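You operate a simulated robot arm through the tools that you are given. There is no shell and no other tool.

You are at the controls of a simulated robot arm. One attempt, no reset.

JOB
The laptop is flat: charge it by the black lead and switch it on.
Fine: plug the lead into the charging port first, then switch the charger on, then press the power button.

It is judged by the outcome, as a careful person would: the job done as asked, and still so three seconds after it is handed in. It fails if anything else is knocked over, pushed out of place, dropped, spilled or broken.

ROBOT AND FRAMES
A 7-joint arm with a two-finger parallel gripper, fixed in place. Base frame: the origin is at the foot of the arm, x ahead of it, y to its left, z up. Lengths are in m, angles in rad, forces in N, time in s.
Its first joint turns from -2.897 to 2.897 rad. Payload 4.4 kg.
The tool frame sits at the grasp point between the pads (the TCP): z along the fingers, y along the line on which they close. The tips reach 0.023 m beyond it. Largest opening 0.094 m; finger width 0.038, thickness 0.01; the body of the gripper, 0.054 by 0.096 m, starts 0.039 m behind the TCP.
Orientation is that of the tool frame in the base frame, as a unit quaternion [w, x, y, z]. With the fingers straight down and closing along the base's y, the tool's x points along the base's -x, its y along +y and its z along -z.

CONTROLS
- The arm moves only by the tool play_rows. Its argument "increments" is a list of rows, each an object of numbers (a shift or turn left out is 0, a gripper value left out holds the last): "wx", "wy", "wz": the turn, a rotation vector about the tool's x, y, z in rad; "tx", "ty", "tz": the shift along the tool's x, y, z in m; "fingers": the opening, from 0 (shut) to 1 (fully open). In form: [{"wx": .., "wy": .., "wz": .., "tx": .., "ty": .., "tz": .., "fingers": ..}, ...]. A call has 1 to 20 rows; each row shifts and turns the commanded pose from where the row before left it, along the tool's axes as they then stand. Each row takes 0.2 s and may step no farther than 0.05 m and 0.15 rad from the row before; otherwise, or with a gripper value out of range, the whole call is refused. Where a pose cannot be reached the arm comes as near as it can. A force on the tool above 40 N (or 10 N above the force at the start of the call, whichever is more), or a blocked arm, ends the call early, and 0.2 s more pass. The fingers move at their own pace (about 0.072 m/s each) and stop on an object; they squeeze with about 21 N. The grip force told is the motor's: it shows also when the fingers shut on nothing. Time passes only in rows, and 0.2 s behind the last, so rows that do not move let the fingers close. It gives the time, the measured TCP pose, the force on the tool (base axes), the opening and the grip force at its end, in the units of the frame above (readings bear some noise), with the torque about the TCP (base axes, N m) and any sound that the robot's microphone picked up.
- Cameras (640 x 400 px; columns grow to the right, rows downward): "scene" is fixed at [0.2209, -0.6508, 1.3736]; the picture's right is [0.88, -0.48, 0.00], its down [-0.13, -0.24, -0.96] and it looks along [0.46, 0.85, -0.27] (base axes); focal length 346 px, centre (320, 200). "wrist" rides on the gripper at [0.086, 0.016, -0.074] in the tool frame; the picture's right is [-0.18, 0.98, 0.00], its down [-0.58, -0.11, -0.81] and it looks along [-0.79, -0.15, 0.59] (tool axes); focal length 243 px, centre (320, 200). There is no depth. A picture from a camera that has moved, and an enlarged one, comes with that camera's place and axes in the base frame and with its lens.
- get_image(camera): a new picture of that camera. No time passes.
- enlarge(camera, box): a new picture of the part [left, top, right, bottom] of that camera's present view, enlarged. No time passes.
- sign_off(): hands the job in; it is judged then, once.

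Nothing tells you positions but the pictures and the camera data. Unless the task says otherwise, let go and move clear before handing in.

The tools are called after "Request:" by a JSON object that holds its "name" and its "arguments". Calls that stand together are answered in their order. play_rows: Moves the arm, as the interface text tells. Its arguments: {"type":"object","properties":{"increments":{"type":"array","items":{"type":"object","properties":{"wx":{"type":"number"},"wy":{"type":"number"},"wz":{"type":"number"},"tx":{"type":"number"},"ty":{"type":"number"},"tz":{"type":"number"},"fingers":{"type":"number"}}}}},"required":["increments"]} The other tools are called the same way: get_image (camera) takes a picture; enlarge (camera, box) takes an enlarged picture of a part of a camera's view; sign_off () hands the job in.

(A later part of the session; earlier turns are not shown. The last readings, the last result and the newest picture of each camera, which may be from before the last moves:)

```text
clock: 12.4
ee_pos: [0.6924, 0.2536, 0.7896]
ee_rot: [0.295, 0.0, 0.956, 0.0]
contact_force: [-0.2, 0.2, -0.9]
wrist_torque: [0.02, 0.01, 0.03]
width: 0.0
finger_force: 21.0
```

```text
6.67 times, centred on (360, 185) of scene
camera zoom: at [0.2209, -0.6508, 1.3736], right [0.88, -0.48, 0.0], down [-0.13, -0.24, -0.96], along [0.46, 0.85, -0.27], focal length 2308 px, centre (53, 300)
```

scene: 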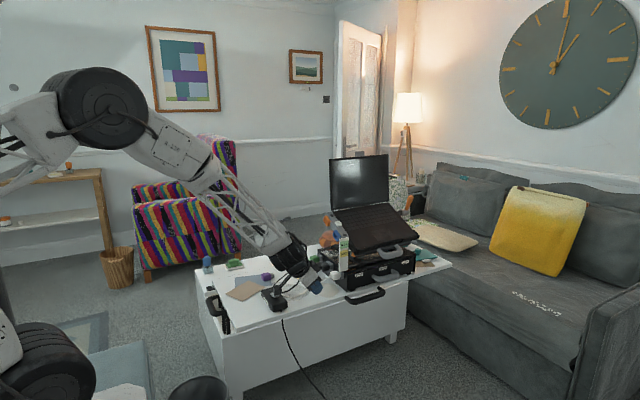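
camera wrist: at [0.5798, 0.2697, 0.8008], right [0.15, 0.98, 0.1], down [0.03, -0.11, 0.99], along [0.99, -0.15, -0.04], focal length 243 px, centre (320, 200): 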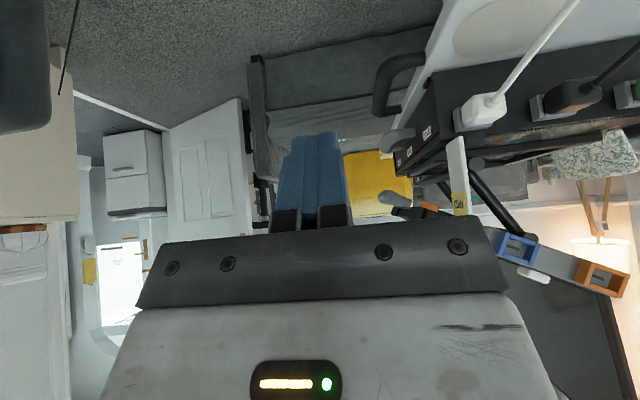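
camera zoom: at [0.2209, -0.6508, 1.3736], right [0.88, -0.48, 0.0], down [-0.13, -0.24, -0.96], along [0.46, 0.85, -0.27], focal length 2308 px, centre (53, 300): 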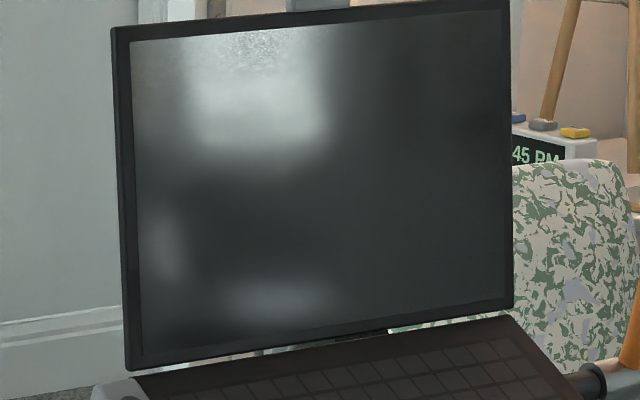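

Request:
{"name": "enlarge", "arguments": {"camera": "scene", "box": [326, 212, 338, 220]}}

Request:
{"name": "enlarge", "arguments": {"camera": "scene", "box": [338, 230, 350, 238]}}

Request:
{"name": "enlarge", "arguments": {"camera": "scene", "box": [332, 219, 344, 227]}}

Request:
{"name": "enlarge", "arguments": {"camera": "scene", "box": [318, 213, 334, 229]}}

Request:
{"name": "enlarge", "arguments": {"camera": "scene", "box": [329, 229, 345, 245]}}

```text
16.00 times, centred on (332, 216) of scene
camera zoom: at [0.2209, -0.6508, 1.3736], right [0.88, -0.48, 0.0], down [-0.13, -0.24, -0.96], along [0.46, 0.85, -0.27], focal length 5540 px, centre (128, -56)
```

zoom: 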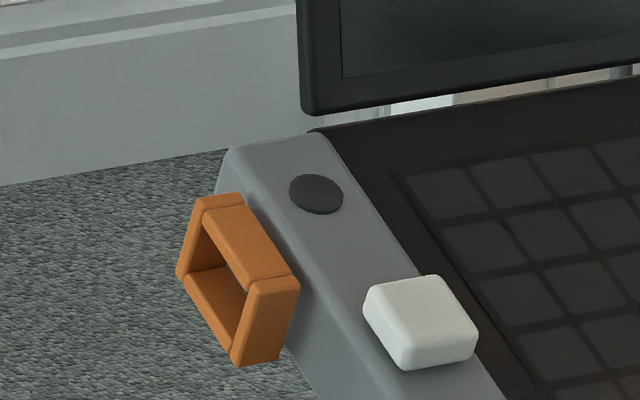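

```text
16.00 times, centred on (344, 234) of scene
camera zoom: at [0.2209, -0.6508, 1.3736], right [0.88, -0.48, 0.0], down [-0.13, -0.24, -0.96], along [0.46, 0.85, -0.27], focal length 5540 px, centre (-64, -344)
```

zoom: 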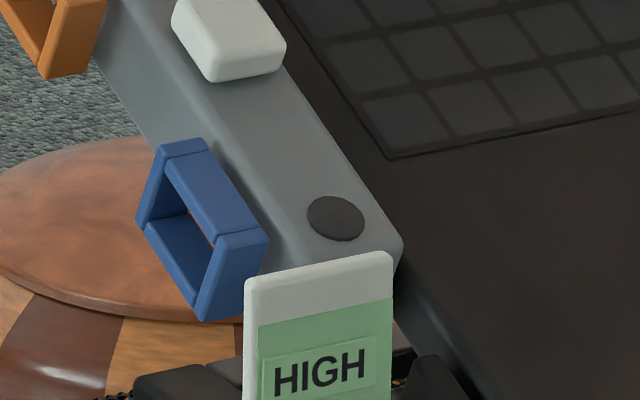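

```text
16.00 times, centred on (338, 223) of scene
camera zoom: at [0.2209, -0.6508, 1.3736], right [0.88, -0.48, 0.0], down [-0.13, -0.24, -0.96], along [0.46, 0.85, -0.27], focal length 5540 px, centre (32, -168)
```

zoom: 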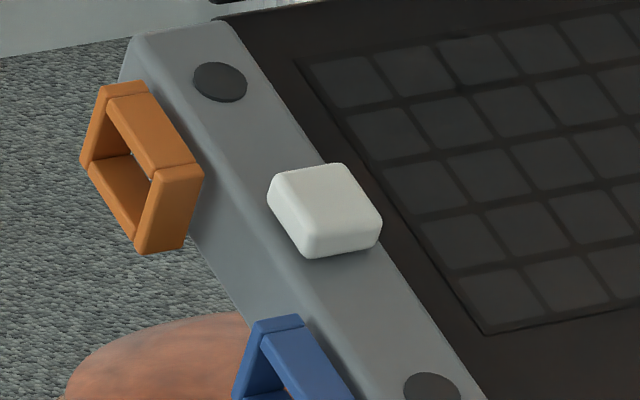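

```text
16.00 times, centred on (326, 221) of scene
camera zoom: at [0.2209, -0.6508, 1.3736], right [0.88, -0.48, 0.0], down [-0.13, -0.24, -0.96], along [0.46, 0.85, -0.27], focal length 5540 px, centre (224, -136)
```

zoom: 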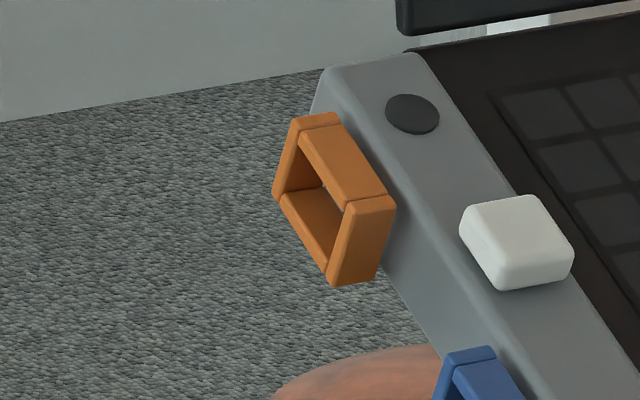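

```text
16.00 times, centred on (337, 237) of scene
camera zoom: at [0.2209, -0.6508, 1.3736], right [0.88, -0.48, 0.0], down [-0.13, -0.24, -0.96], along [0.46, 0.85, -0.27], focal length 5540 px, centre (48, -392)
```

zoom: 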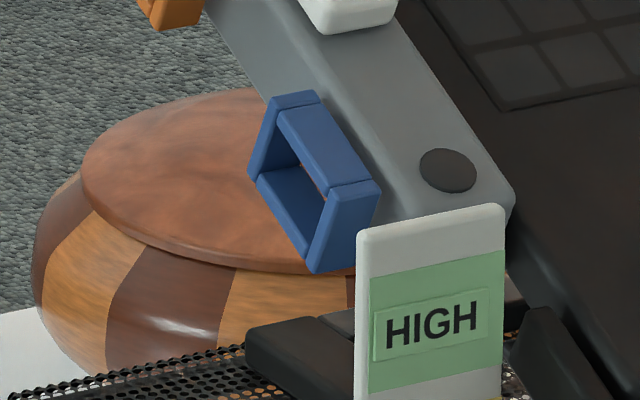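

The two frames measure the same (about 27 × 17 mm inside), so fit alone doesn't tell me the charging port. I'll read the sheet of paper behind the box in case it is a guide.

Request:
{"name": "play_rows", "arguments": {"increments": [{"tx": -0.0235, "tz": -0.0344}, {"tx": -0.0235, "tz": -0.0344}, {"tx": -0.0235, "tz": -0.0344}, {"tx": -0.0235, "tz": -0.0344}, {"tx": -0.0235, "tz": -0.0344}, {"tx": -0.0235, "tz": -0.0344}, {"wy": 0.15, "ty": 0.045}, {"wy": 0.15, "ty": 0.045}, {"wy": 0.15, "ty": 0.045}, {"wy": 0.15, "ty": 0.045}, {"ty": 0.045}, {"ty": 0.045}, {"tz": -0.04, "ty": 0.02}, {}]}}

Request:
{"name": "get_image", "arguments": {"camera": "wrist"}}

```text
clock: 15.4
ee_pos: [0.696, 0.5435, 1.0792]
ee_rot: [0.0, 0.0, 1.0, 0.0]
contact_force: [-0.4, -0.7, 0.3]
wrist_torque: [0.04, -0.01, -0.01]
width: 0.0001
finger_force: 21.3
```

```text
taken
camera wrist: at [0.6097, 0.5599, 1.1525], right [0.18, 0.98, 0.0], down [0.58, -0.11, 0.81], along [0.79, -0.15, -0.59], focal length 243 px, centre (320, 200)
```

wrist: 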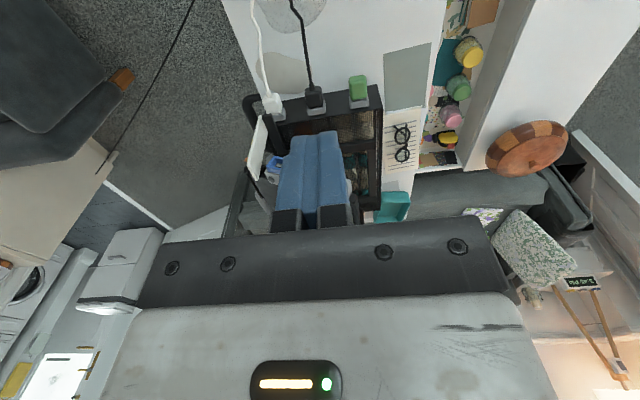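

Request:
{"name": "enlarge", "arguments": {"camera": "wrist", "box": [370, 90, 480, 200]}}

Request:
{"name": "enlarge", "arguments": {"camera": "wrist", "box": [370, 0, 510, 110]}}

Request:
{"name": "enlarge", "arguments": {"camera": "wrist", "box": [230, 0, 390, 130]}}

```text
3.64 times, centred on (425, 145) of wrist
camera zoom: at [0.6097, 0.5599, 1.1525], right [0.18, 0.98, 0.0], down [0.58, -0.11, 0.81], along [0.79, -0.15, -0.59], focal length 882 px, centre (-62, 400)
```

zoom: 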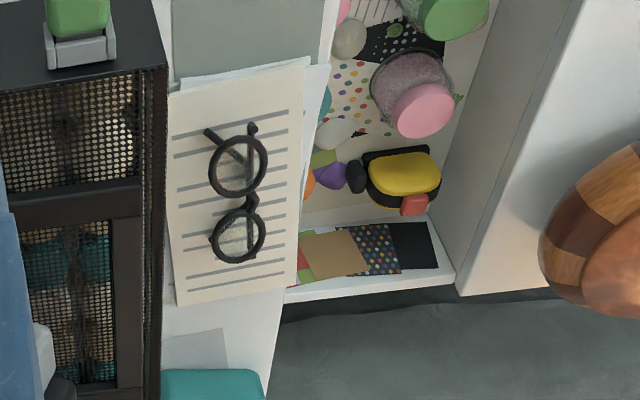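

```text
3.64 times, centred on (440, 55) of wrist
camera zoom: at [0.6097, 0.5599, 1.1525], right [0.18, 0.98, 0.0], down [0.58, -0.11, 0.81], along [0.79, -0.15, -0.59], focal length 882 px, centre (-116, 727)
```

zoom: 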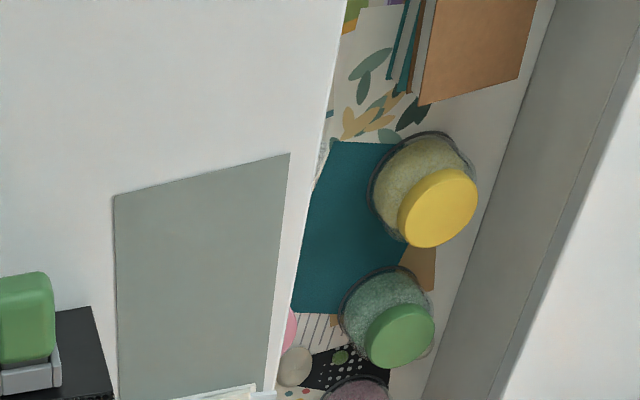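

```text
3.08 times, centred on (310, 65) of wrist
camera zoom: at [0.6097, 0.5599, 1.1525], right [0.18, 0.98, 0.0], down [0.58, -0.11, 0.81], along [0.79, -0.15, -0.59], focal length 746 px, centre (351, 615)
```

zoom: 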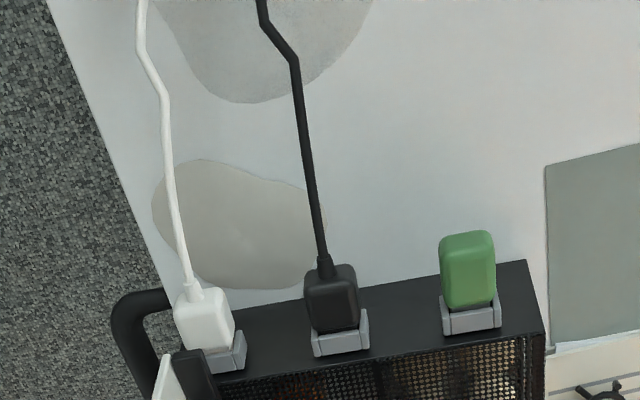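

The paper carries only plain lines, so it gives no hint. Next I'll inspect the charger brick and its switch up close.

Request:
{"name": "play_rows", "arguments": {"increments": [{"tx": 0.03, "ty": -0.0229, "tz": 0.0219}, {"tx": 0.03, "ty": -0.0229, "tz": 0.0219}, {"tx": 0.03, "ty": -0.0229, "tz": 0.0219}, {"tx": 0.03, "ty": -0.0229, "tz": 0.0219}, {"tx": 0.03, "ty": -0.0229, "tz": 0.0219}, {"tx": 0.03, "ty": -0.0229, "tz": 0.0219}, {"tx": 0.03, "ty": -0.0229, "tz": 0.0219}, {}]}}

Request:
{"name": "get_image", "arguments": {"camera": "wrist"}}

Request:
{"name": "enlarge", "arguments": {"camera": "wrist", "box": [310, 50, 430, 150]}}

```text
clock: 17.2
ee_pos: [0.483, 0.3816, 0.9249]
ee_rot: [0.001, 0.0, 1.0, 0.0]
contact_force: [0.6, 0.5, 0.1]
wrist_torque: [0.02, -0.01, 0.02]
width: 0.0
finger_force: 21.2
```

```text
taken
camera wrist: at [0.3973, 0.3974, 0.9982], right [0.18, 0.98, 0.0], down [0.58, -0.11, 0.81], along [0.79, -0.15, -0.59], focal length 243 px, centre (320, 200)
```

wrist: 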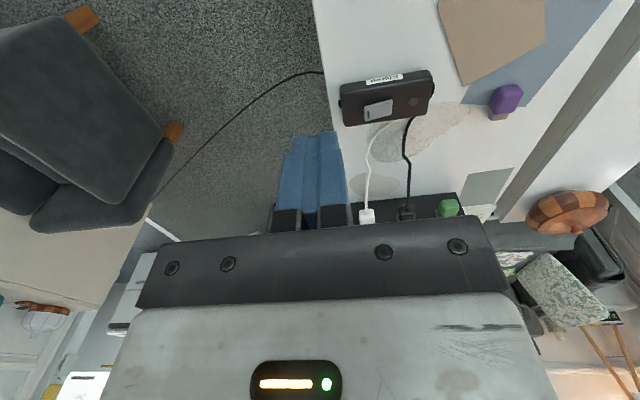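

```text
4.00 times, centred on (370, 100) of wrist
camera zoom: at [0.3973, 0.3974, 0.9982], right [0.18, 0.98, 0.0], down [0.58, -0.11, 0.81], along [0.79, -0.15, -0.59], focal length 970 px, centre (120, 600)
```

zoom: 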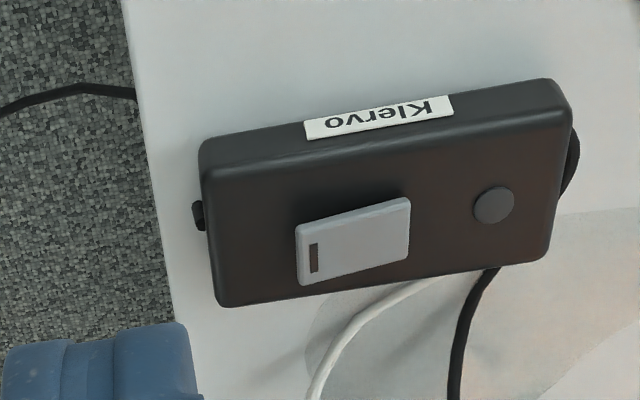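

The charger is a brick with a grey rocker on top at about (0.622, 0.443, 0.68). The rocker's "I"-marked end is toward -y and looks raised, so it is off. Next I'll go to a pre-grasp above the black plug, with the hand tilted back so it stays clear of the laptop rail.

Request:
{"name": "play_rows", "arguments": {"increments": [{"wy": -0.15, "ty": 0.0295, "fingers": 0.64}, {"wy": -0.15, "ty": 0.0295}, {"wy": -0.15, "ty": 0.0295}, {"wy": -0.15, "ty": 0.0295}, {"tx": -0.0257, "tz": 0.0401}, {"tx": -0.0257, "tz": 0.0401}, {"tx": -0.0257, "tz": 0.0401}, {"tx": -0.0257, "tz": 0.0401}, {"tx": -0.0257, "tz": 0.0401}, {"tx": -0.0257, "tz": 0.0401}, {"tx": -0.0257, "tz": 0.0401}, {}]}}

Request:
{"name": "get_image", "arguments": {"camera": "wrist"}}

Request:
{"name": "enlarge", "arguments": {"camera": "scene", "box": [280, 220, 370, 290]}}

```text
clock: 19.8
ee_pos: [0.7918, 0.5036, 0.7956]
ee_rot: [0.295, 0.0, 0.955, 0.0]
contact_force: [0.7, 0.2, -0.3]
wrist_torque: [0.0, 0.01, 0.02]
width: 0.06
finger_force: 0.0
```

```text
taken
camera wrist: at [0.6787, 0.5198, 0.8063], right [0.15, 0.98, 0.1], down [0.02, -0.11, 0.99], along [0.99, -0.15, -0.04], focal length 243 px, centre (320, 200)
```

wrist: 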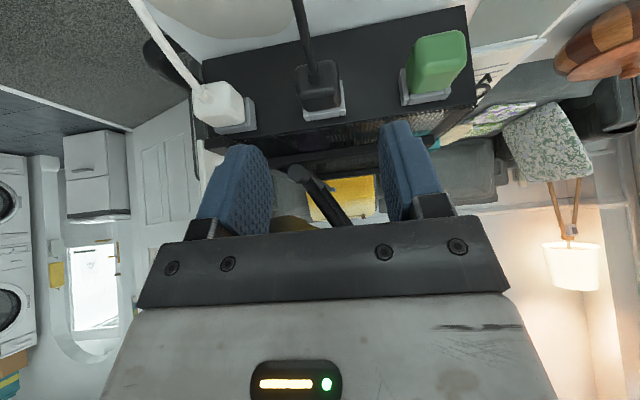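

```text
5.71 times, centred on (325, 255) of scene
camera zoom: at [0.2209, -0.6508, 1.3736], right [0.88, -0.48, 0.0], down [-0.13, -0.24, -0.96], along [0.46, 0.85, -0.27], focal length 1979 px, centre (291, -114)
```

zoom: 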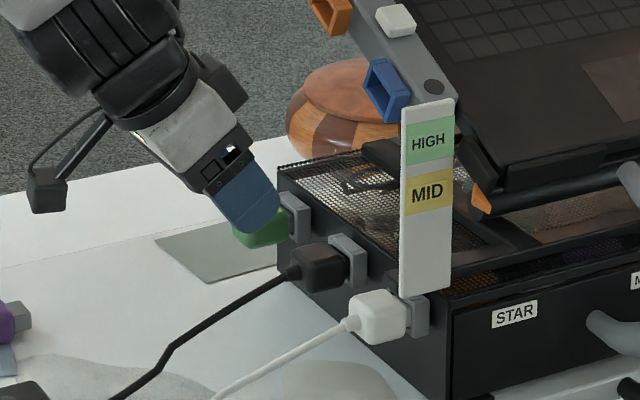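

Request:
{"name": "enlarge", "arguments": {"camera": "wrist", "box": [270, 20, 370, 130]}}

```text
3.64 times, centred on (320, 75) of wrist
camera zoom: at [0.6787, 0.5198, 0.8063], right [0.15, 0.98, 0.1], down [0.02, -0.11, 0.99], along [0.99, -0.15, -0.04], focal length 882 px, centre (320, 654)
```

zoom: 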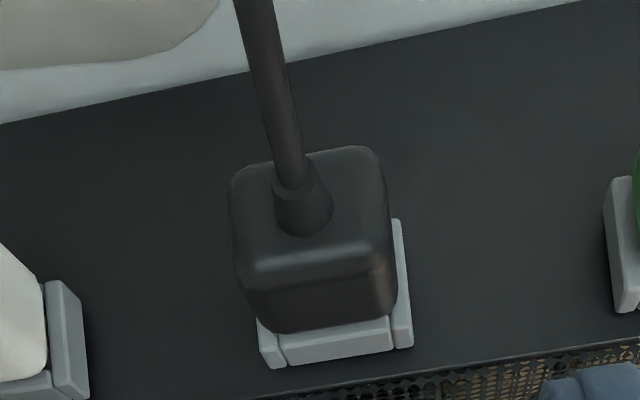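

The refined fix puts the plug centre at y = 0.500 and its back face at x = 0.85, z = 0.712. I'll descend along the fingers and close on it.

Request:
{"name": "play_rows", "arguments": {"increments": [{"tz": 0.033, "ty": -0.0012}, {"tz": 0.033, "ty": -0.0012}, {"tz": 0.0328, "tx": 0.002, "ty": -0.0011}, {}]}}

Request:
{"name": "enlarge", "arguments": {"camera": "wrist", "box": [220, 60, 420, 220]}}

Request:
{"name": "enlarge", "arguments": {"camera": "scene", "box": [300, 240, 350, 285]}}

```text
clock: 20.8
ee_pos: [0.8476, 0.4987, 0.7124]
ee_rot: [0.295, 0.0, 0.956, 0.0]
contact_force: [0.4, -0.3, -0.2]
wrist_torque: [-0.02, 0.03, -0.03]
width: 0.0603
finger_force: 0.0
```

```text
2.50 times, centred on (320, 140) of wrist
camera zoom: at [0.7344, 0.514, 0.7251], right [0.15, 0.98, 0.1], down [0.02, -0.11, 0.99], along [0.99, -0.15, -0.04], focal length 606 px, centre (320, 350)
```

zoom: 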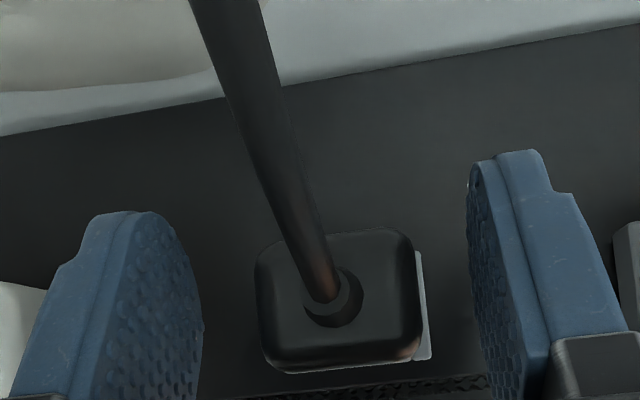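

```text
8.89 times, centred on (325, 262) of scene
camera zoom: at [0.2209, -0.6508, 1.3736], right [0.88, -0.48, 0.0], down [-0.13, -0.24, -0.96], along [0.46, 0.85, -0.27], focal length 3078 px, centre (276, -356)
```

zoom: 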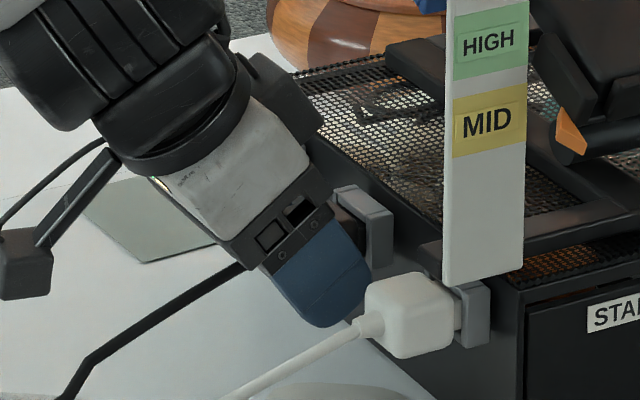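

Request:
{"name": "play_rows", "arguments": {"increments": [{"fingers": 0.0}, {}, {}]}}

Request:
{"name": "enlarge", "arguments": {"camera": "wrist", "box": [220, 60, 420, 220]}}

```text
clock: 21.6
ee_pos: [0.8469, 0.4981, 0.7143]
ee_rot: [0.296, -0.001, 0.955, 0.0]
contact_force: [-7.6, 27.4, 1.3]
wrist_torque: [0.01, -0.22, 0.54]
width: 0.0325
finger_force: 21.7
```

```text
2.50 times, centred on (320, 140) of wrist
camera zoom: at [0.7338, 0.515, 0.7256], right [0.15, 0.98, 0.1], down [0.02, -0.11, 0.99], along [0.99, -0.15, -0.04], focal length 606 px, centre (320, 350)
```

zoom: 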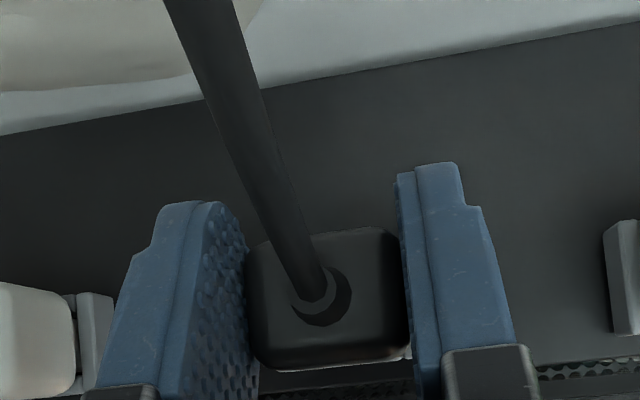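

The grip is on (32.5 mm wide) with about 27 N of side load, so the gripper sits slightly off-centre. I'll ease it toward +y to relieve that.

Request:
{"name": "play_rows", "arguments": {"increments": [{"ty": 0.0012}, {}]}}

```text
clock: 22.2
ee_pos: [0.8477, 0.4994, 0.7141]
ee_rot: [0.296, 0.0, 0.955, 0.0]
contact_force: [-9.8, 18.1, 7.6]
wrist_torque: [-0.01, -0.19, 0.36]
width: 0.0324
finger_force: 20.7
```

Request:
{"name": "play_rows", "arguments": {"increments": [{"ty": 0.0018}, {}]}}

```text
clock: 22.8
ee_pos: [0.8472, 0.5007, 0.7131]
ee_rot: [0.296, 0.001, 0.955, 0.0]
contact_force: [2.0, -5.0, 8.7]
wrist_torque: [-0.03, -0.17, -0.1]
width: 0.0323
finger_force: 21.1
```

The side load is nearly gone. I'll pull the plug straight out along -x.

Request:
{"name": "play_rows", "arguments": {"increments": [{"tx": 0.00825, "tz": -0.00565}, {"tx": 0.00825, "tz": -0.00565}, {"tx": 0.00825, "tz": -0.00565}, {"tx": 0.00825, "tz": -0.00565}, {"tx": 0.00825, "tz": -0.00565}, {}]}}

Request:
{"name": "get_image", "arguments": {"camera": "wrist"}}

Request:
{"name": "enlarge", "arguments": {"camera": "scene", "box": [290, 235, 350, 285]}}

```text
clock: 24.2
ee_pos: [0.7963, 0.5002, 0.7123]
ee_rot: [0.296, -0.001, 0.955, 0.001]
contact_force: [0.1, -0.4, 0.4]
wrist_torque: [-0.01, 0.03, -0.01]
width: 0.0322
finger_force: 20.9
```

```text
taken
camera wrist: at [0.6838, 0.5166, 0.7242], right [0.15, 0.98, 0.1], down [0.02, -0.11, 0.99], along [0.99, -0.15, -0.04], focal length 243 px, centre (320, 200)
```

wrist: 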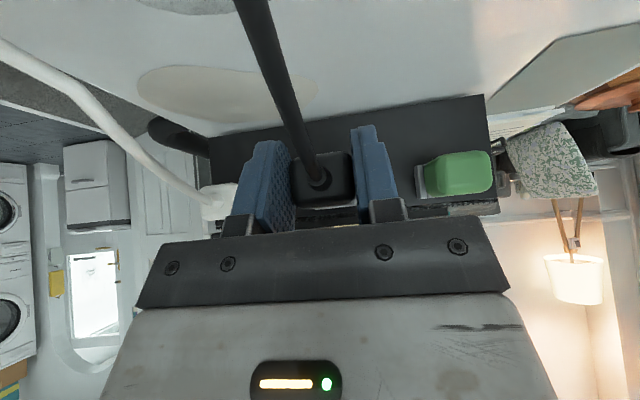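

```text
8.00 times, centred on (320, 260) of scene
camera zoom: at [0.2209, -0.6508, 1.3736], right [0.88, -0.48, 0.0], down [-0.13, -0.24, -0.96], along [0.46, 0.85, -0.27], focal length 2770 px, centre (320, -280)
```

zoom: 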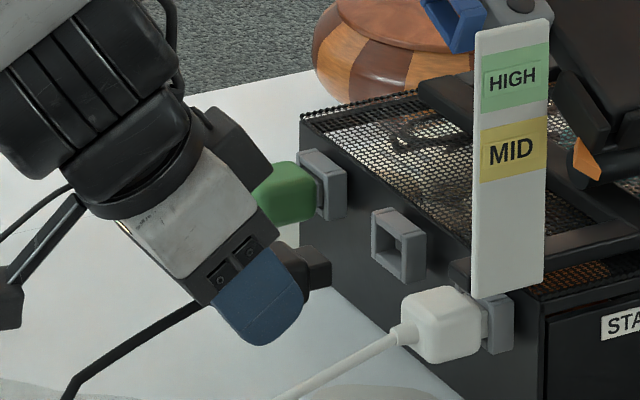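

The plug is out cleanly. I'll zoom in on its nose for markings.

Request:
{"name": "enlarge", "arguments": {"camera": "scene", "box": [311, 262, 327, 274]}}

Request:
{"name": "enlarge", "arguments": {"camera": "wrist", "box": [270, 130, 370, 220]}}

```text
16.00 times, centred on (319, 268) of scene
camera zoom: at [0.2209, -0.6508, 1.3736], right [0.88, -0.48, 0.0], down [-0.13, -0.24, -0.96], along [0.46, 0.85, -0.27], focal length 5540 px, centre (336, -888)
```

zoom: 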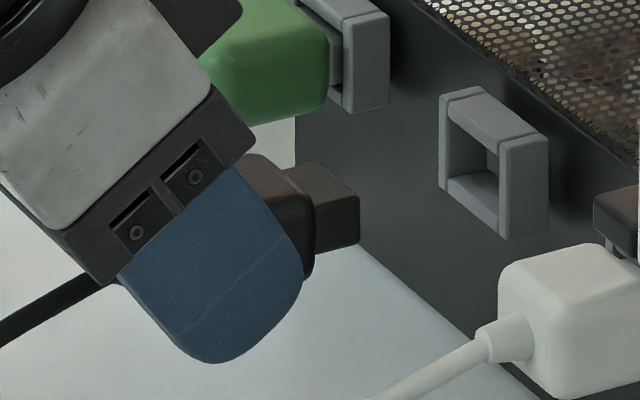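

```text
4.44 times, centred on (320, 175) of wrist
camera zoom: at [0.6838, 0.5166, 0.7242], right [0.15, 0.98, 0.1], down [0.02, -0.11, 0.99], along [0.99, -0.15, -0.04], focal length 1078 px, centre (320, 311)
```

zoom: 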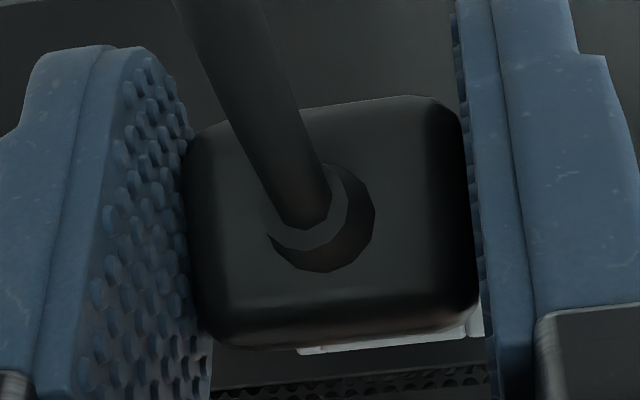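

The plug's nose is plain black and about 26 mm wide. My refined fix on the orange mouth is (0.878, 0.518, 0.9055), and on the blue it is (0.879, 0.440, 0.867). Both are rolled about 26°. I'll lift the plug with some distance from the rail and watch the lead for tension.

Request:
{"name": "play_rows", "arguments": {"increments": [{"tx": -0.0175, "ty": 0.0036, "tz": -0.0348}, {"tx": -0.0175, "ty": 0.0036, "tz": -0.0348}, {"tx": -0.0175, "ty": 0.0036, "tz": -0.0348}, {"tx": -0.0175, "ty": 0.0036, "tz": -0.0348}, {"tx": -0.0175, "ty": 0.0036, "tz": -0.0348}, {}]}}

Request:
{"name": "get_image", "arguments": {"camera": "scene"}}

Request:
{"name": "enlarge", "arguments": {"camera": "scene", "box": [230, 190, 370, 310]}}

```text
clock: 25.6
ee_pos: [0.7721, 0.5211, 0.9058]
ee_rot: [0.296, 0.0, 0.955, 0.0]
contact_force: [0.3, 0.3, -0.2]
wrist_torque: [0.01, 0.02, 0.01]
width: 0.0324
finger_force: 21.3
```

```text
taken
```

scene: 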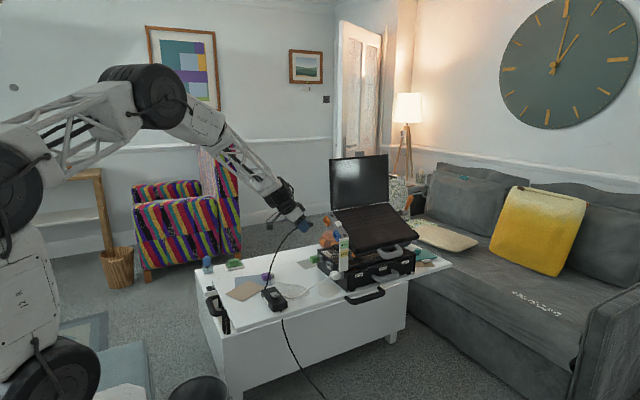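

```text
3.33 times, centred on (300, 250) of scene
camera zoom: at [0.2209, -0.6508, 1.3736], right [0.88, -0.48, 0.0], down [-0.13, -0.24, -0.96], along [0.46, 0.85, -0.27], focal length 1154 px, centre (387, 33)
```

zoom: 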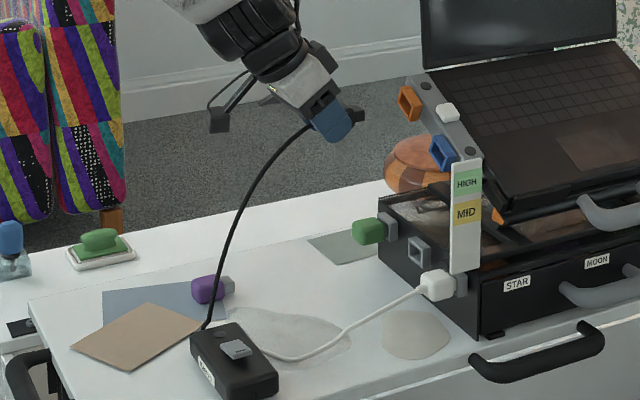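

The lead has plenty of slack. Next I'll roll the plug about 26° to match the laptop's tilt.

Request:
{"name": "play_rows", "arguments": {"increments": [{"wx": -0.0949, "wz": 0.0649}, {"wx": -0.0949, "wz": 0.0649}, {"wx": -0.0949, "wz": 0.0649}, {"wx": -0.0949, "wz": 0.0649}, {}]}}

Request:
{"name": "enlarge", "arguments": {"camera": "scene", "box": [295, 200, 350, 245]}}

Request:
{"name": "get_image", "arguments": {"camera": "wrist"}}

```text
clock: 26.8
ee_pos: [0.7705, 0.5197, 0.9067]
ee_rot: [0.288, 0.067, 0.93, 0.218]
contact_force: [0.8, -1.1, -0.4]
wrist_torque: [-0.02, 0.0, 0.02]
width: 0.0326
finger_force: 20.9
```

```text
8.89 times, centred on (322, 222) of scene
camera zoom: at [0.2209, -0.6508, 1.3736], right [0.88, -0.48, 0.0], down [-0.13, -0.24, -0.96], along [0.46, 0.85, -0.27], focal length 3078 px, centre (298, 0)
```

zoom: 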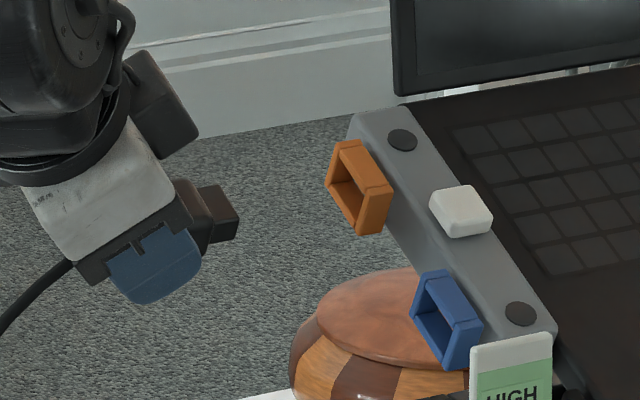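

```text
taken
camera wrist: at [0.6574, 0.5283, 0.9234], right [0.15, 0.83, 0.53], down [0.02, -0.54, 0.84], along [0.99, -0.12, -0.1], focal length 243 px, centre (320, 200)
```

wrist: 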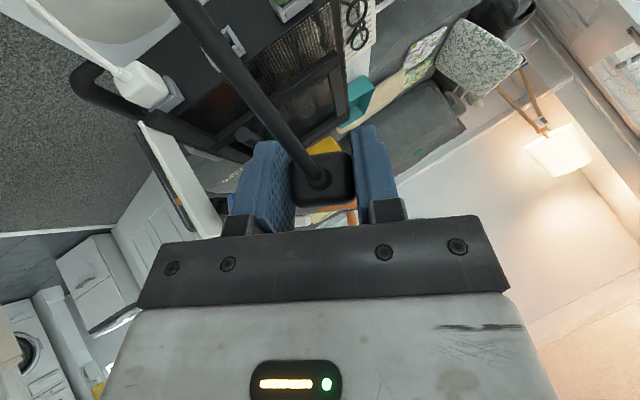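

Plug and orange mouth look closely in line. I'll move to the pre-insert point in front of the orange port and check alignment at high zoom.

Request:
{"name": "play_rows", "arguments": {"increments": [{"tx": -0.0238, "ty": -0.0022, "tz": 0.0159}, {}, {}]}}

Request:
{"name": "enlarge", "arguments": {"camera": "scene", "box": [315, 208, 335, 228]}}

Request:
{"name": "enlarge", "arguments": {"camera": "wrist", "box": [250, 120, 400, 230]}}

```text
clock: 27.6
ee_pos: [0.7998, 0.5151, 0.9056]
ee_rot: [0.287, 0.068, 0.93, 0.218]
contact_force: [0.4, -0.6, -0.3]
wrist_torque: [0.0, -0.02, 0.03]
width: 0.0326
finger_force: 20.7
```

```text
16.00 times, centred on (325, 218) of scene
camera zoom: at [0.2209, -0.6508, 1.3736], right [0.88, -0.48, 0.0], down [-0.13, -0.24, -0.96], along [0.46, 0.85, -0.27], focal length 5540 px, centre (240, -88)
```

zoom: 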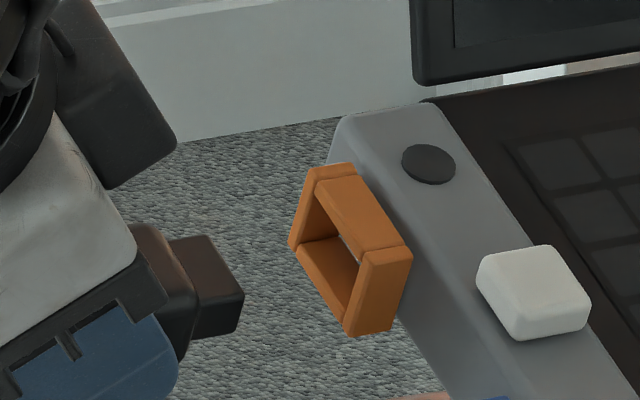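

```text
3.64 times, centred on (325, 175) of wrist
camera zoom: at [0.6866, 0.525, 0.9222], right [0.15, 0.83, 0.53], down [0.02, -0.54, 0.84], along [0.99, -0.12, -0.1], focal length 882 px, centre (302, 291)
```

zoom: 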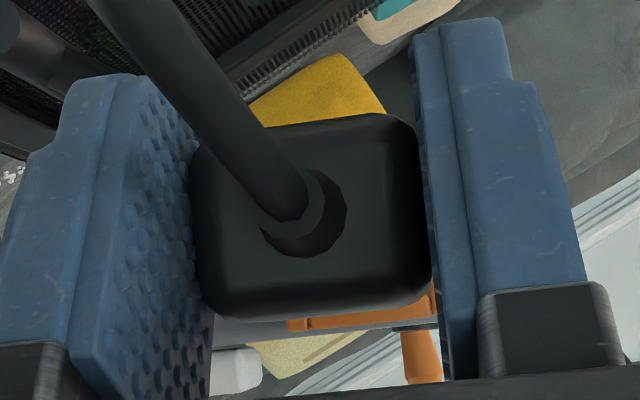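

Request:
{"name": "play_rows", "arguments": {"increments": [{}]}}

Request:
{"name": "play_rows", "arguments": {"increments": [{}]}}

Request:
{"name": "play_rows", "arguments": {"increments": [{}]}}

Request:
{"name": "play_rows", "arguments": {"increments": [{}]}}

```text
clock: 28.0
ee_pos: [0.7999, 0.5143, 0.9046]
ee_rot: [0.288, 0.067, 0.93, 0.218]
contact_force: [0.5, -0.2, 0.2]
wrist_torque: [0.03, 0.01, -0.02]
width: 0.0323
finger_force: 21.3
```

```text
clock: 28.4
ee_pos: [0.7996, 0.5154, 0.9049]
ee_rot: [0.288, 0.067, 0.93, 0.219]
contact_force: [-0.3, -0.1, -0.2]
wrist_torque: [0.04, 0.03, 0.0]
width: 0.0324
finger_force: 20.9
```

```text
clock: 28.8
ee_pos: [0.8001, 0.5164, 0.9045]
ee_rot: [0.288, 0.068, 0.93, 0.218]
contact_force: [-0.3, -0.4, -0.2]
wrist_torque: [0.01, 0.02, -0.01]
width: 0.0321
finger_force: 21.5
```

```text
clock: 29.2
ee_pos: [0.8002, 0.5161, 0.9047]
ee_rot: [0.288, 0.067, 0.93, 0.218]
contact_force: [-0.1, -0.1, 0.5]
wrist_torque: [0.0, 0.04, -0.01]
width: 0.0325
finger_force: 21.1
```

Averaged readings put the TCP at (0.7998, 0.516, 0.904), about 2.7 mm short along the port's width axis. I'll correct that and advance most of the way, then re-check before entering.

Request:
{"name": "play_rows", "arguments": {"increments": [{"ty": 0.0027}, {"tx": -0.00825, "tz": 0.00565}, {"tx": -0.00825, "tz": 0.00565}, {}, {}]}}

Request:
{"name": "enlarge", "arguments": {"camera": "scene", "box": [315, 208, 335, 228]}}

Request:
{"name": "play_rows", "arguments": {"increments": [{}]}}

Request:
{"name": "play_rows", "arguments": {"increments": [{}]}}

Request:
{"name": "enlarge", "arguments": {"camera": "wrist", "box": [250, 120, 400, 230]}}

```text
clock: 30.4
ee_pos: [0.8178, 0.5183, 0.9065]
ee_rot: [0.288, 0.067, 0.93, 0.218]
contact_force: [-0.5, 0.3, 0.0]
wrist_torque: [0.02, -0.01, -0.01]
width: 0.0328
finger_force: 21.1
```

```text
16.00 times, centred on (325, 218) of scene
camera zoom: at [0.2209, -0.6508, 1.3736], right [0.88, -0.48, 0.0], down [-0.13, -0.24, -0.96], along [0.46, 0.85, -0.27], focal length 5540 px, centre (240, -88)
```

zoom: 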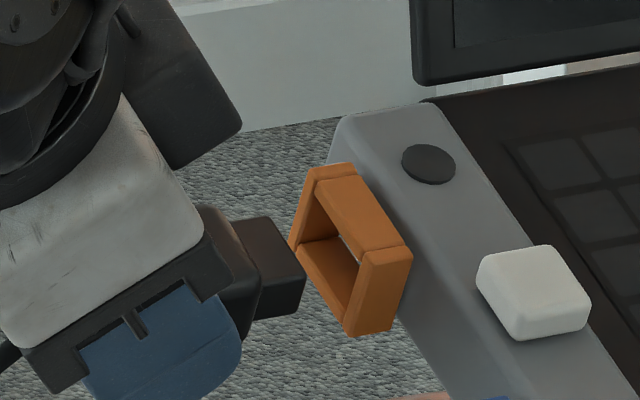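

```text
clock: 30.8
ee_pos: [0.819, 0.5174, 0.9068]
ee_rot: [0.288, 0.067, 0.93, 0.218]
contact_force: [0.4, 0.0, -0.5]
wrist_torque: [0.02, 0.03, -0.02]
width: 0.0321
finger_force: 20.9
```

```text
clock: 31.2
ee_pos: [0.8186, 0.5181, 0.9062]
ee_rot: [0.287, 0.067, 0.93, 0.218]
contact_force: [-0.7, 0.9, -0.7]
wrist_torque: [0.01, 0.02, -0.02]
width: 0.0321
finger_force: 21.6
```

```text
3.64 times, centred on (325, 175) of wrist
camera zoom: at [0.7055, 0.5271, 0.9236], right [0.15, 0.83, 0.53], down [0.02, -0.54, 0.84], along [0.99, -0.12, -0.1], focal length 882 px, centre (302, 291)
```

zoom: 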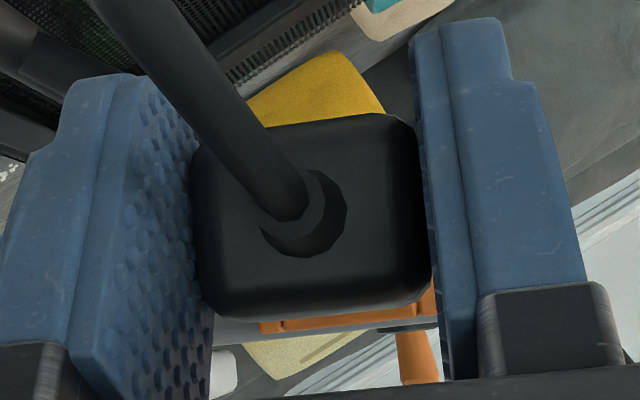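

The nose is within half a millimetre of the orange mouth's axis and about 14 mm away. I'll advance gently and watch forces.

Request:
{"name": "play_rows", "arguments": {"increments": [{"tx": -0.0066, "tz": 0.00452}, {"tx": -0.0066, "tz": 0.00452}, {}]}}

Request:
{"name": "play_rows", "arguments": {"increments": [{"tx": -0.0033, "tz": 0.00226}, {}]}}

Request:
{"name": "enlarge", "arguments": {"camera": "scene", "box": [315, 208, 335, 228]}}

```text
clock: 32.0
ee_pos: [0.8347, 0.5202, 0.9048]
ee_rot: [0.286, 0.069, 0.93, 0.218]
contact_force: [-13.0, 1.1, -2.2]
wrist_torque: [0.01, 0.22, 0.11]
width: 0.0322
finger_force: 21.3
```

```text
clock: 32.6
ee_pos: [0.8391, 0.5192, 0.9061]
ee_rot: [0.288, 0.067, 0.93, 0.218]
contact_force: [-13.2, 0.7, -0.3]
wrist_torque: [0.01, 0.08, 0.07]
width: 0.0325
finger_force: 21.7
```

```text
16.00 times, centred on (325, 218) of scene
camera zoom: at [0.2209, -0.6508, 1.3736], right [0.88, -0.48, 0.0], down [-0.13, -0.24, -0.96], along [0.46, 0.85, -0.27], focal length 5540 px, centre (240, -88)
```

zoom: 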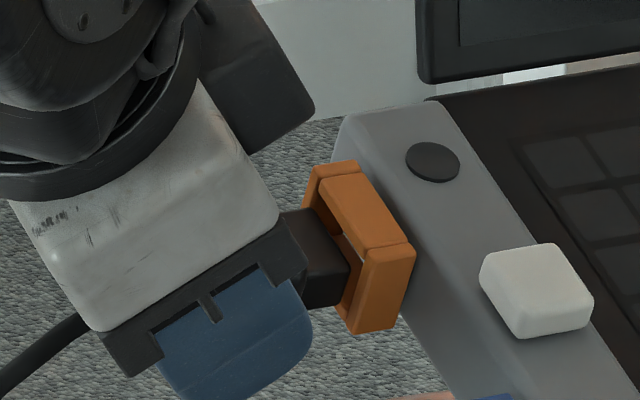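

The nose is inside the frame by about 6 mm with a steady 13 N of insertion resistance. I'll keep going in small steps and check that the laptop does not shift.

Request:
{"name": "play_rows", "arguments": {"increments": [{"tx": -0.00165, "tz": 0.00113}, {}]}}

Request:
{"name": "play_rows", "arguments": {"increments": [{"tx": -0.00165, "tz": 0.00113}, {}]}}

Request:
{"name": "enlarge", "arguments": {"camera": "scene", "box": [315, 208, 335, 228]}}

```text
clock: 33.2
ee_pos: [0.8414, 0.5192, 0.9059]
ee_rot: [0.288, 0.068, 0.93, 0.218]
contact_force: [-13.2, 0.9, 3.5]
wrist_torque: [-0.01, -0.05, 0.05]
width: 0.0323
finger_force: 21.1
```

```text
clock: 33.8
ee_pos: [0.8431, 0.519, 0.9055]
ee_rot: [0.288, 0.067, 0.93, 0.217]
contact_force: [-13.4, 1.5, 1.2]
wrist_torque: [-0.01, 0.05, 0.07]
width: 0.0324
finger_force: 20.6
```

```text
16.00 times, centred on (325, 218) of scene
camera zoom: at [0.2209, -0.6508, 1.3736], right [0.88, -0.48, 0.0], down [-0.13, -0.24, -0.96], along [0.46, 0.85, -0.27], focal length 5540 px, centre (240, -88)
```

zoom: 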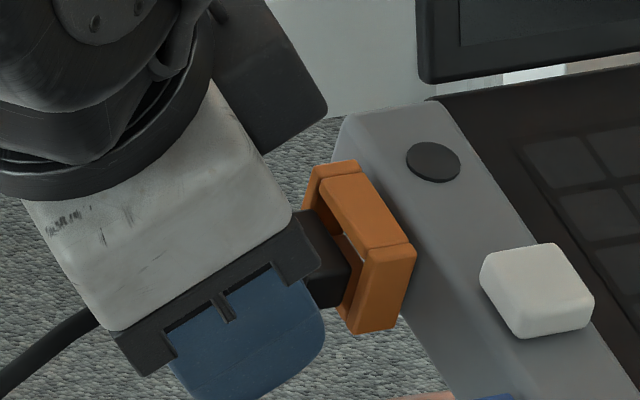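

Request:
{"name": "enlarge", "arguments": {"camera": "wrist", "box": [250, 120, 400, 230]}}

Request:
{"name": "get_image", "arguments": {"camera": "wrist"}}

```text
3.64 times, centred on (325, 175) of wrist
camera zoom: at [0.7299, 0.528, 0.9233], right [0.15, 0.83, 0.53], down [0.03, -0.54, 0.84], along [0.99, -0.12, -0.1], focal length 882 px, centre (302, 291)
```

zoom: 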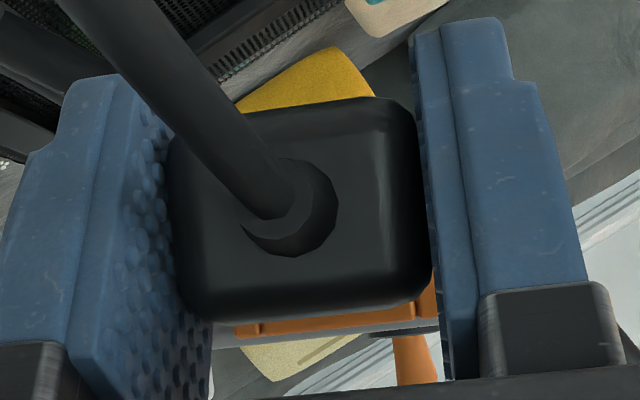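

```text
taken
camera wrist: at [0.7299, 0.528, 0.9233], right [0.15, 0.83, 0.53], down [0.03, -0.54, 0.84], along [0.99, -0.12, -0.1], focal length 243 px, centre (320, 200)
```

wrist: 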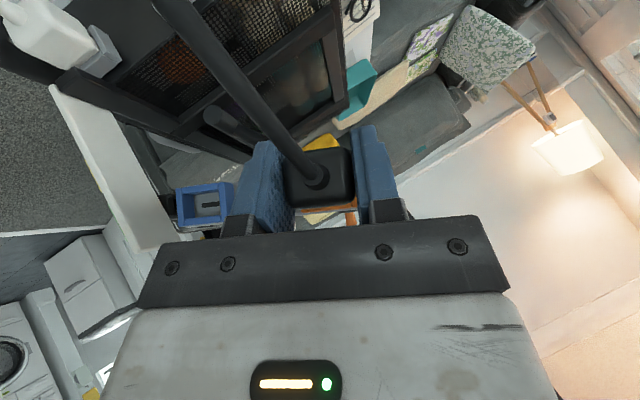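

The plug has started slipping back in the fingers, so the nose is catching on the mouth rather than entering. I'll measure the alignment closely.

Request:
{"name": "enlarge", "arguments": {"camera": "wrist", "box": [285, 140, 365, 215]}}

Request:
{"name": "enlarge", "arguments": {"camera": "wrist", "box": [295, 185, 375, 235]}}

Request:
{"name": "enlarge", "arguments": {"camera": "scene", "box": [320, 212, 332, 222]}}

```text
5.33 times, centred on (325, 178) of wrist
camera zoom: at [0.7299, 0.528, 0.9233], right [0.15, 0.83, 0.53], down [0.03, -0.54, 0.84], along [0.99, -0.12, -0.1], focal length 1294 px, centre (293, 320)
```

zoom: 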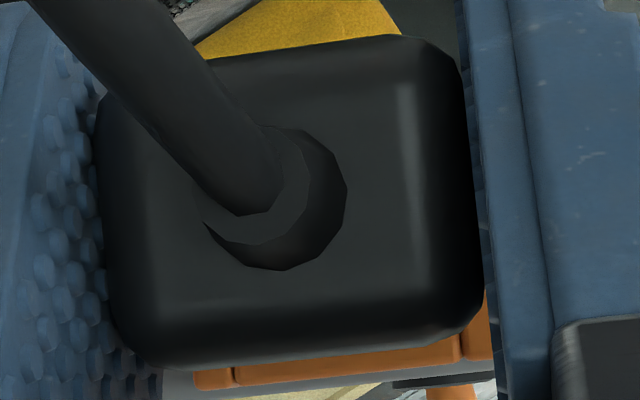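

```text
8.00 times, centred on (335, 210) of wrist
camera zoom: at [0.7299, 0.528, 0.9233], right [0.15, 0.83, 0.53], down [0.03, -0.54, 0.84], along [0.99, -0.12, -0.1], focal length 1941 px, centre (200, 120)
```

zoom: 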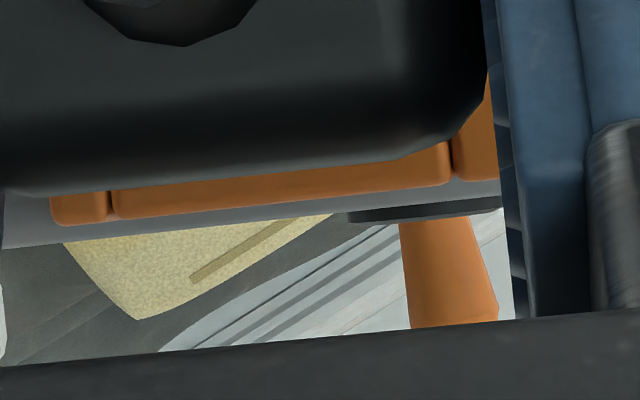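

```text
16.00 times, centred on (326, 217) of scene
camera zoom: at [0.2209, -0.6508, 1.3736], right [0.88, -0.48, 0.0], down [-0.13, -0.24, -0.96], along [0.46, 0.85, -0.27], focal length 5540 px, centre (224, -72)
```

zoom: 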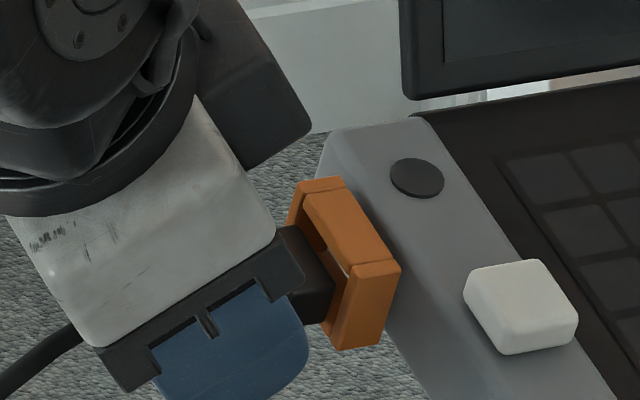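

The wrist view shows the plug aligned in width, but about 2.3 mm low along the port's up axis. I'll back off, raise it by that amount, and check again.

Request:
{"name": "play_rows", "arguments": {"increments": [{"tx": 0.0066, "tz": -0.00452}, {"tx": 0.0033, "tz": -0.00226}, {"tx": -0.0013, "tz": -0.0019, "ty": -0.0006}, {}, {}]}}

Request:
{"name": "enlarge", "arguments": {"camera": "wrist", "box": [285, 140, 365, 215]}}

Request:
{"name": "enlarge", "arguments": {"camera": "wrist", "box": [295, 185, 375, 235]}}

Request:
{"name": "enlarge", "arguments": {"camera": "scene", "box": [315, 208, 335, 228]}}

```text
clock: 35.0
ee_pos: [0.8312, 0.5174, 0.9069]
ee_rot: [0.288, 0.067, 0.93, 0.218]
contact_force: [0.1, 0.1, -0.6]
wrist_torque: [-0.01, 0.0, 0.01]
width: 0.0324
finger_force: 20.8
```

```text
5.33 times, centred on (325, 178) of wrist
camera zoom: at [0.7178, 0.5259, 0.9256], right [0.15, 0.83, 0.53], down [0.02, -0.54, 0.84], along [0.99, -0.12, -0.1], focal length 1294 px, centre (293, 320)
```

zoom: 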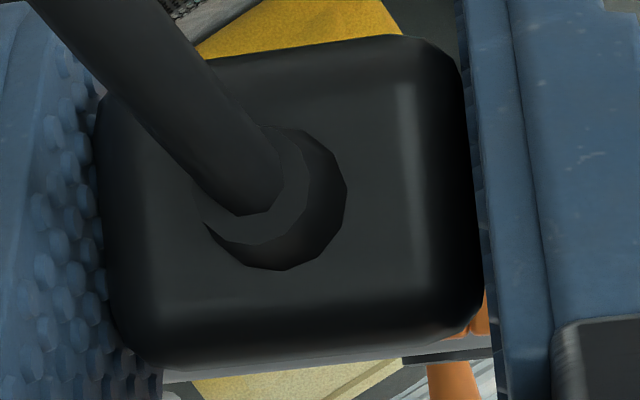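

```text
8.00 times, centred on (335, 210) of wrist
camera zoom: at [0.7178, 0.5259, 0.9256], right [0.15, 0.83, 0.53], down [0.02, -0.54, 0.84], along [0.99, -0.12, -0.1], focal length 1941 px, centre (200, 120)
```

zoom: 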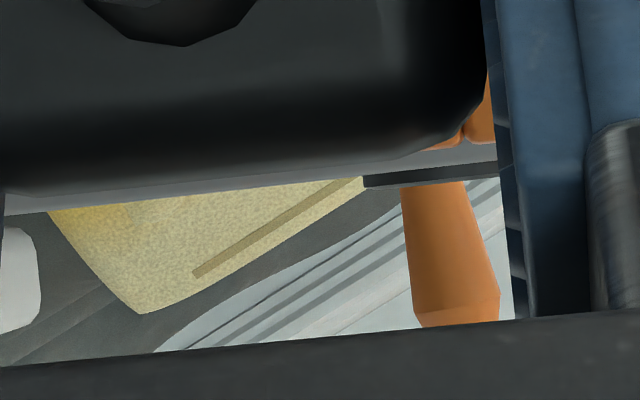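

```text
16.00 times, centred on (325, 218) of scene
camera zoom: at [0.2209, -0.6508, 1.3736], right [0.88, -0.48, 0.0], down [-0.13, -0.24, -0.96], along [0.46, 0.85, -0.27], focal length 5540 px, centre (240, -88)
```

zoom: 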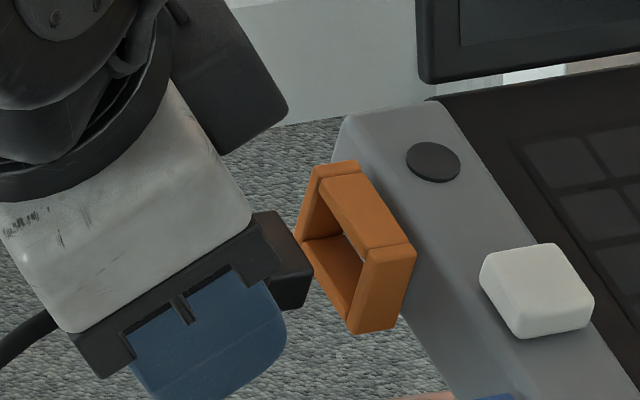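

With the rounded fingertips, the nose still sticks out about 13 mm ahead of the fingers, so this grip is usable. The plug now sits close to the mouth's centre. I'll lower it a hair and approach again in small steps, watching force.

Request:
{"name": "play_rows", "arguments": {"increments": [{"tx": 0.0003, "tz": 0.0004}, {"tx": -0.00825, "tz": 0.00565}, {"tx": -0.00165, "tz": 0.00113}, {}]}}

Request:
{"name": "enlarge", "arguments": {"camera": "scene", "box": [315, 208, 335, 228]}}

Request:
{"name": "enlarge", "arguments": {"camera": "wrist", "box": [285, 140, 365, 215]}}

```text
clock: 36.0
ee_pos: [0.8432, 0.5174, 0.907]
ee_rot: [0.288, 0.067, 0.93, 0.218]
contact_force: [0.0, 0.1, -1.1]
wrist_torque: [-0.01, 0.01, 0.0]
width: 0.0324
finger_force: 21.1
```

```text
16.00 times, centred on (325, 218) of scene
camera zoom: at [0.2209, -0.6508, 1.3736], right [0.88, -0.48, 0.0], down [-0.13, -0.24, -0.96], along [0.46, 0.85, -0.27], focal length 5540 px, centre (240, -88)
```

zoom: 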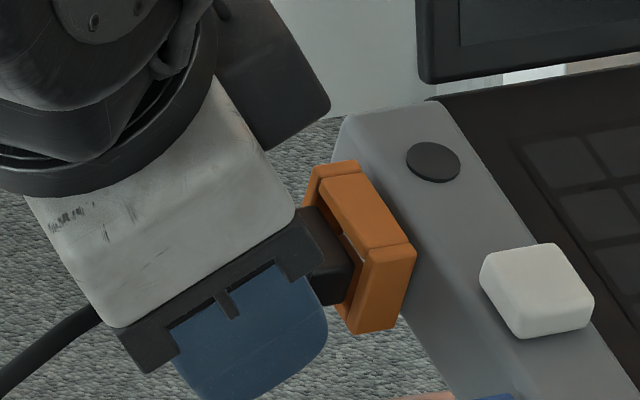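

```text
5.33 times, centred on (325, 178) of wrist
camera zoom: at [0.7297, 0.5261, 0.9249], right [0.15, 0.83, 0.53], down [0.02, -0.54, 0.84], along [0.99, -0.12, -0.1], focal length 1294 px, centre (293, 320)
```

zoom: 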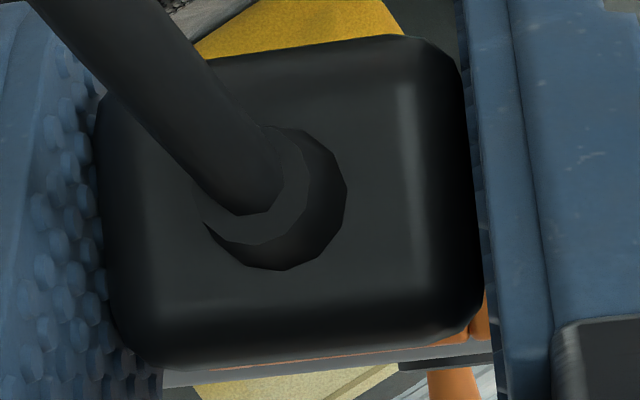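

Request:
{"name": "play_rows", "arguments": {"increments": [{"tx": -0.00165, "tz": 0.00113}, {}]}}

```text
clock: 36.6
ee_pos: [0.8449, 0.5179, 0.9068]
ee_rot: [0.287, 0.068, 0.93, 0.218]
contact_force: [-0.5, -0.6, -0.9]
wrist_torque: [0.01, 0.0, 0.01]
width: 0.0323
finger_force: 20.9
```

Request:
{"name": "play_rows", "arguments": {"increments": [{"tx": -0.00165, "tz": 0.00113}, {}]}}

Request:
{"name": "enlarge", "arguments": {"camera": "scene", "box": [315, 208, 335, 228]}}

```text
clock: 37.2
ee_pos: [0.8458, 0.5185, 0.9066]
ee_rot: [0.288, 0.067, 0.93, 0.218]
contact_force: [-1.5, -0.8, 0.3]
wrist_torque: [0.0, -0.04, 0.0]
width: 0.0323
finger_force: 20.4
```

```text
16.00 times, centred on (325, 218) of scene
camera zoom: at [0.2209, -0.6508, 1.3736], right [0.88, -0.48, 0.0], down [-0.13, -0.24, -0.96], along [0.46, 0.85, -0.27], focal length 5540 px, centre (240, -88)
```

zoom: 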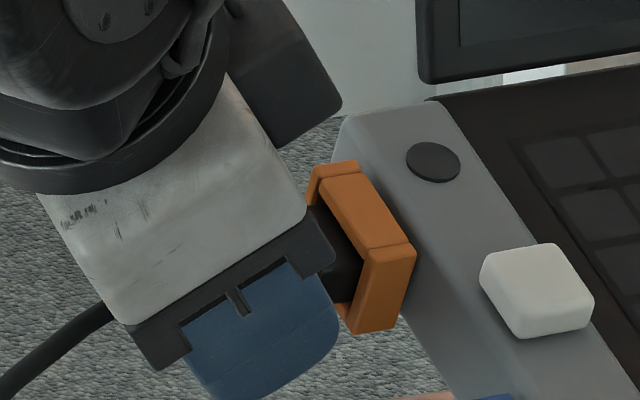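

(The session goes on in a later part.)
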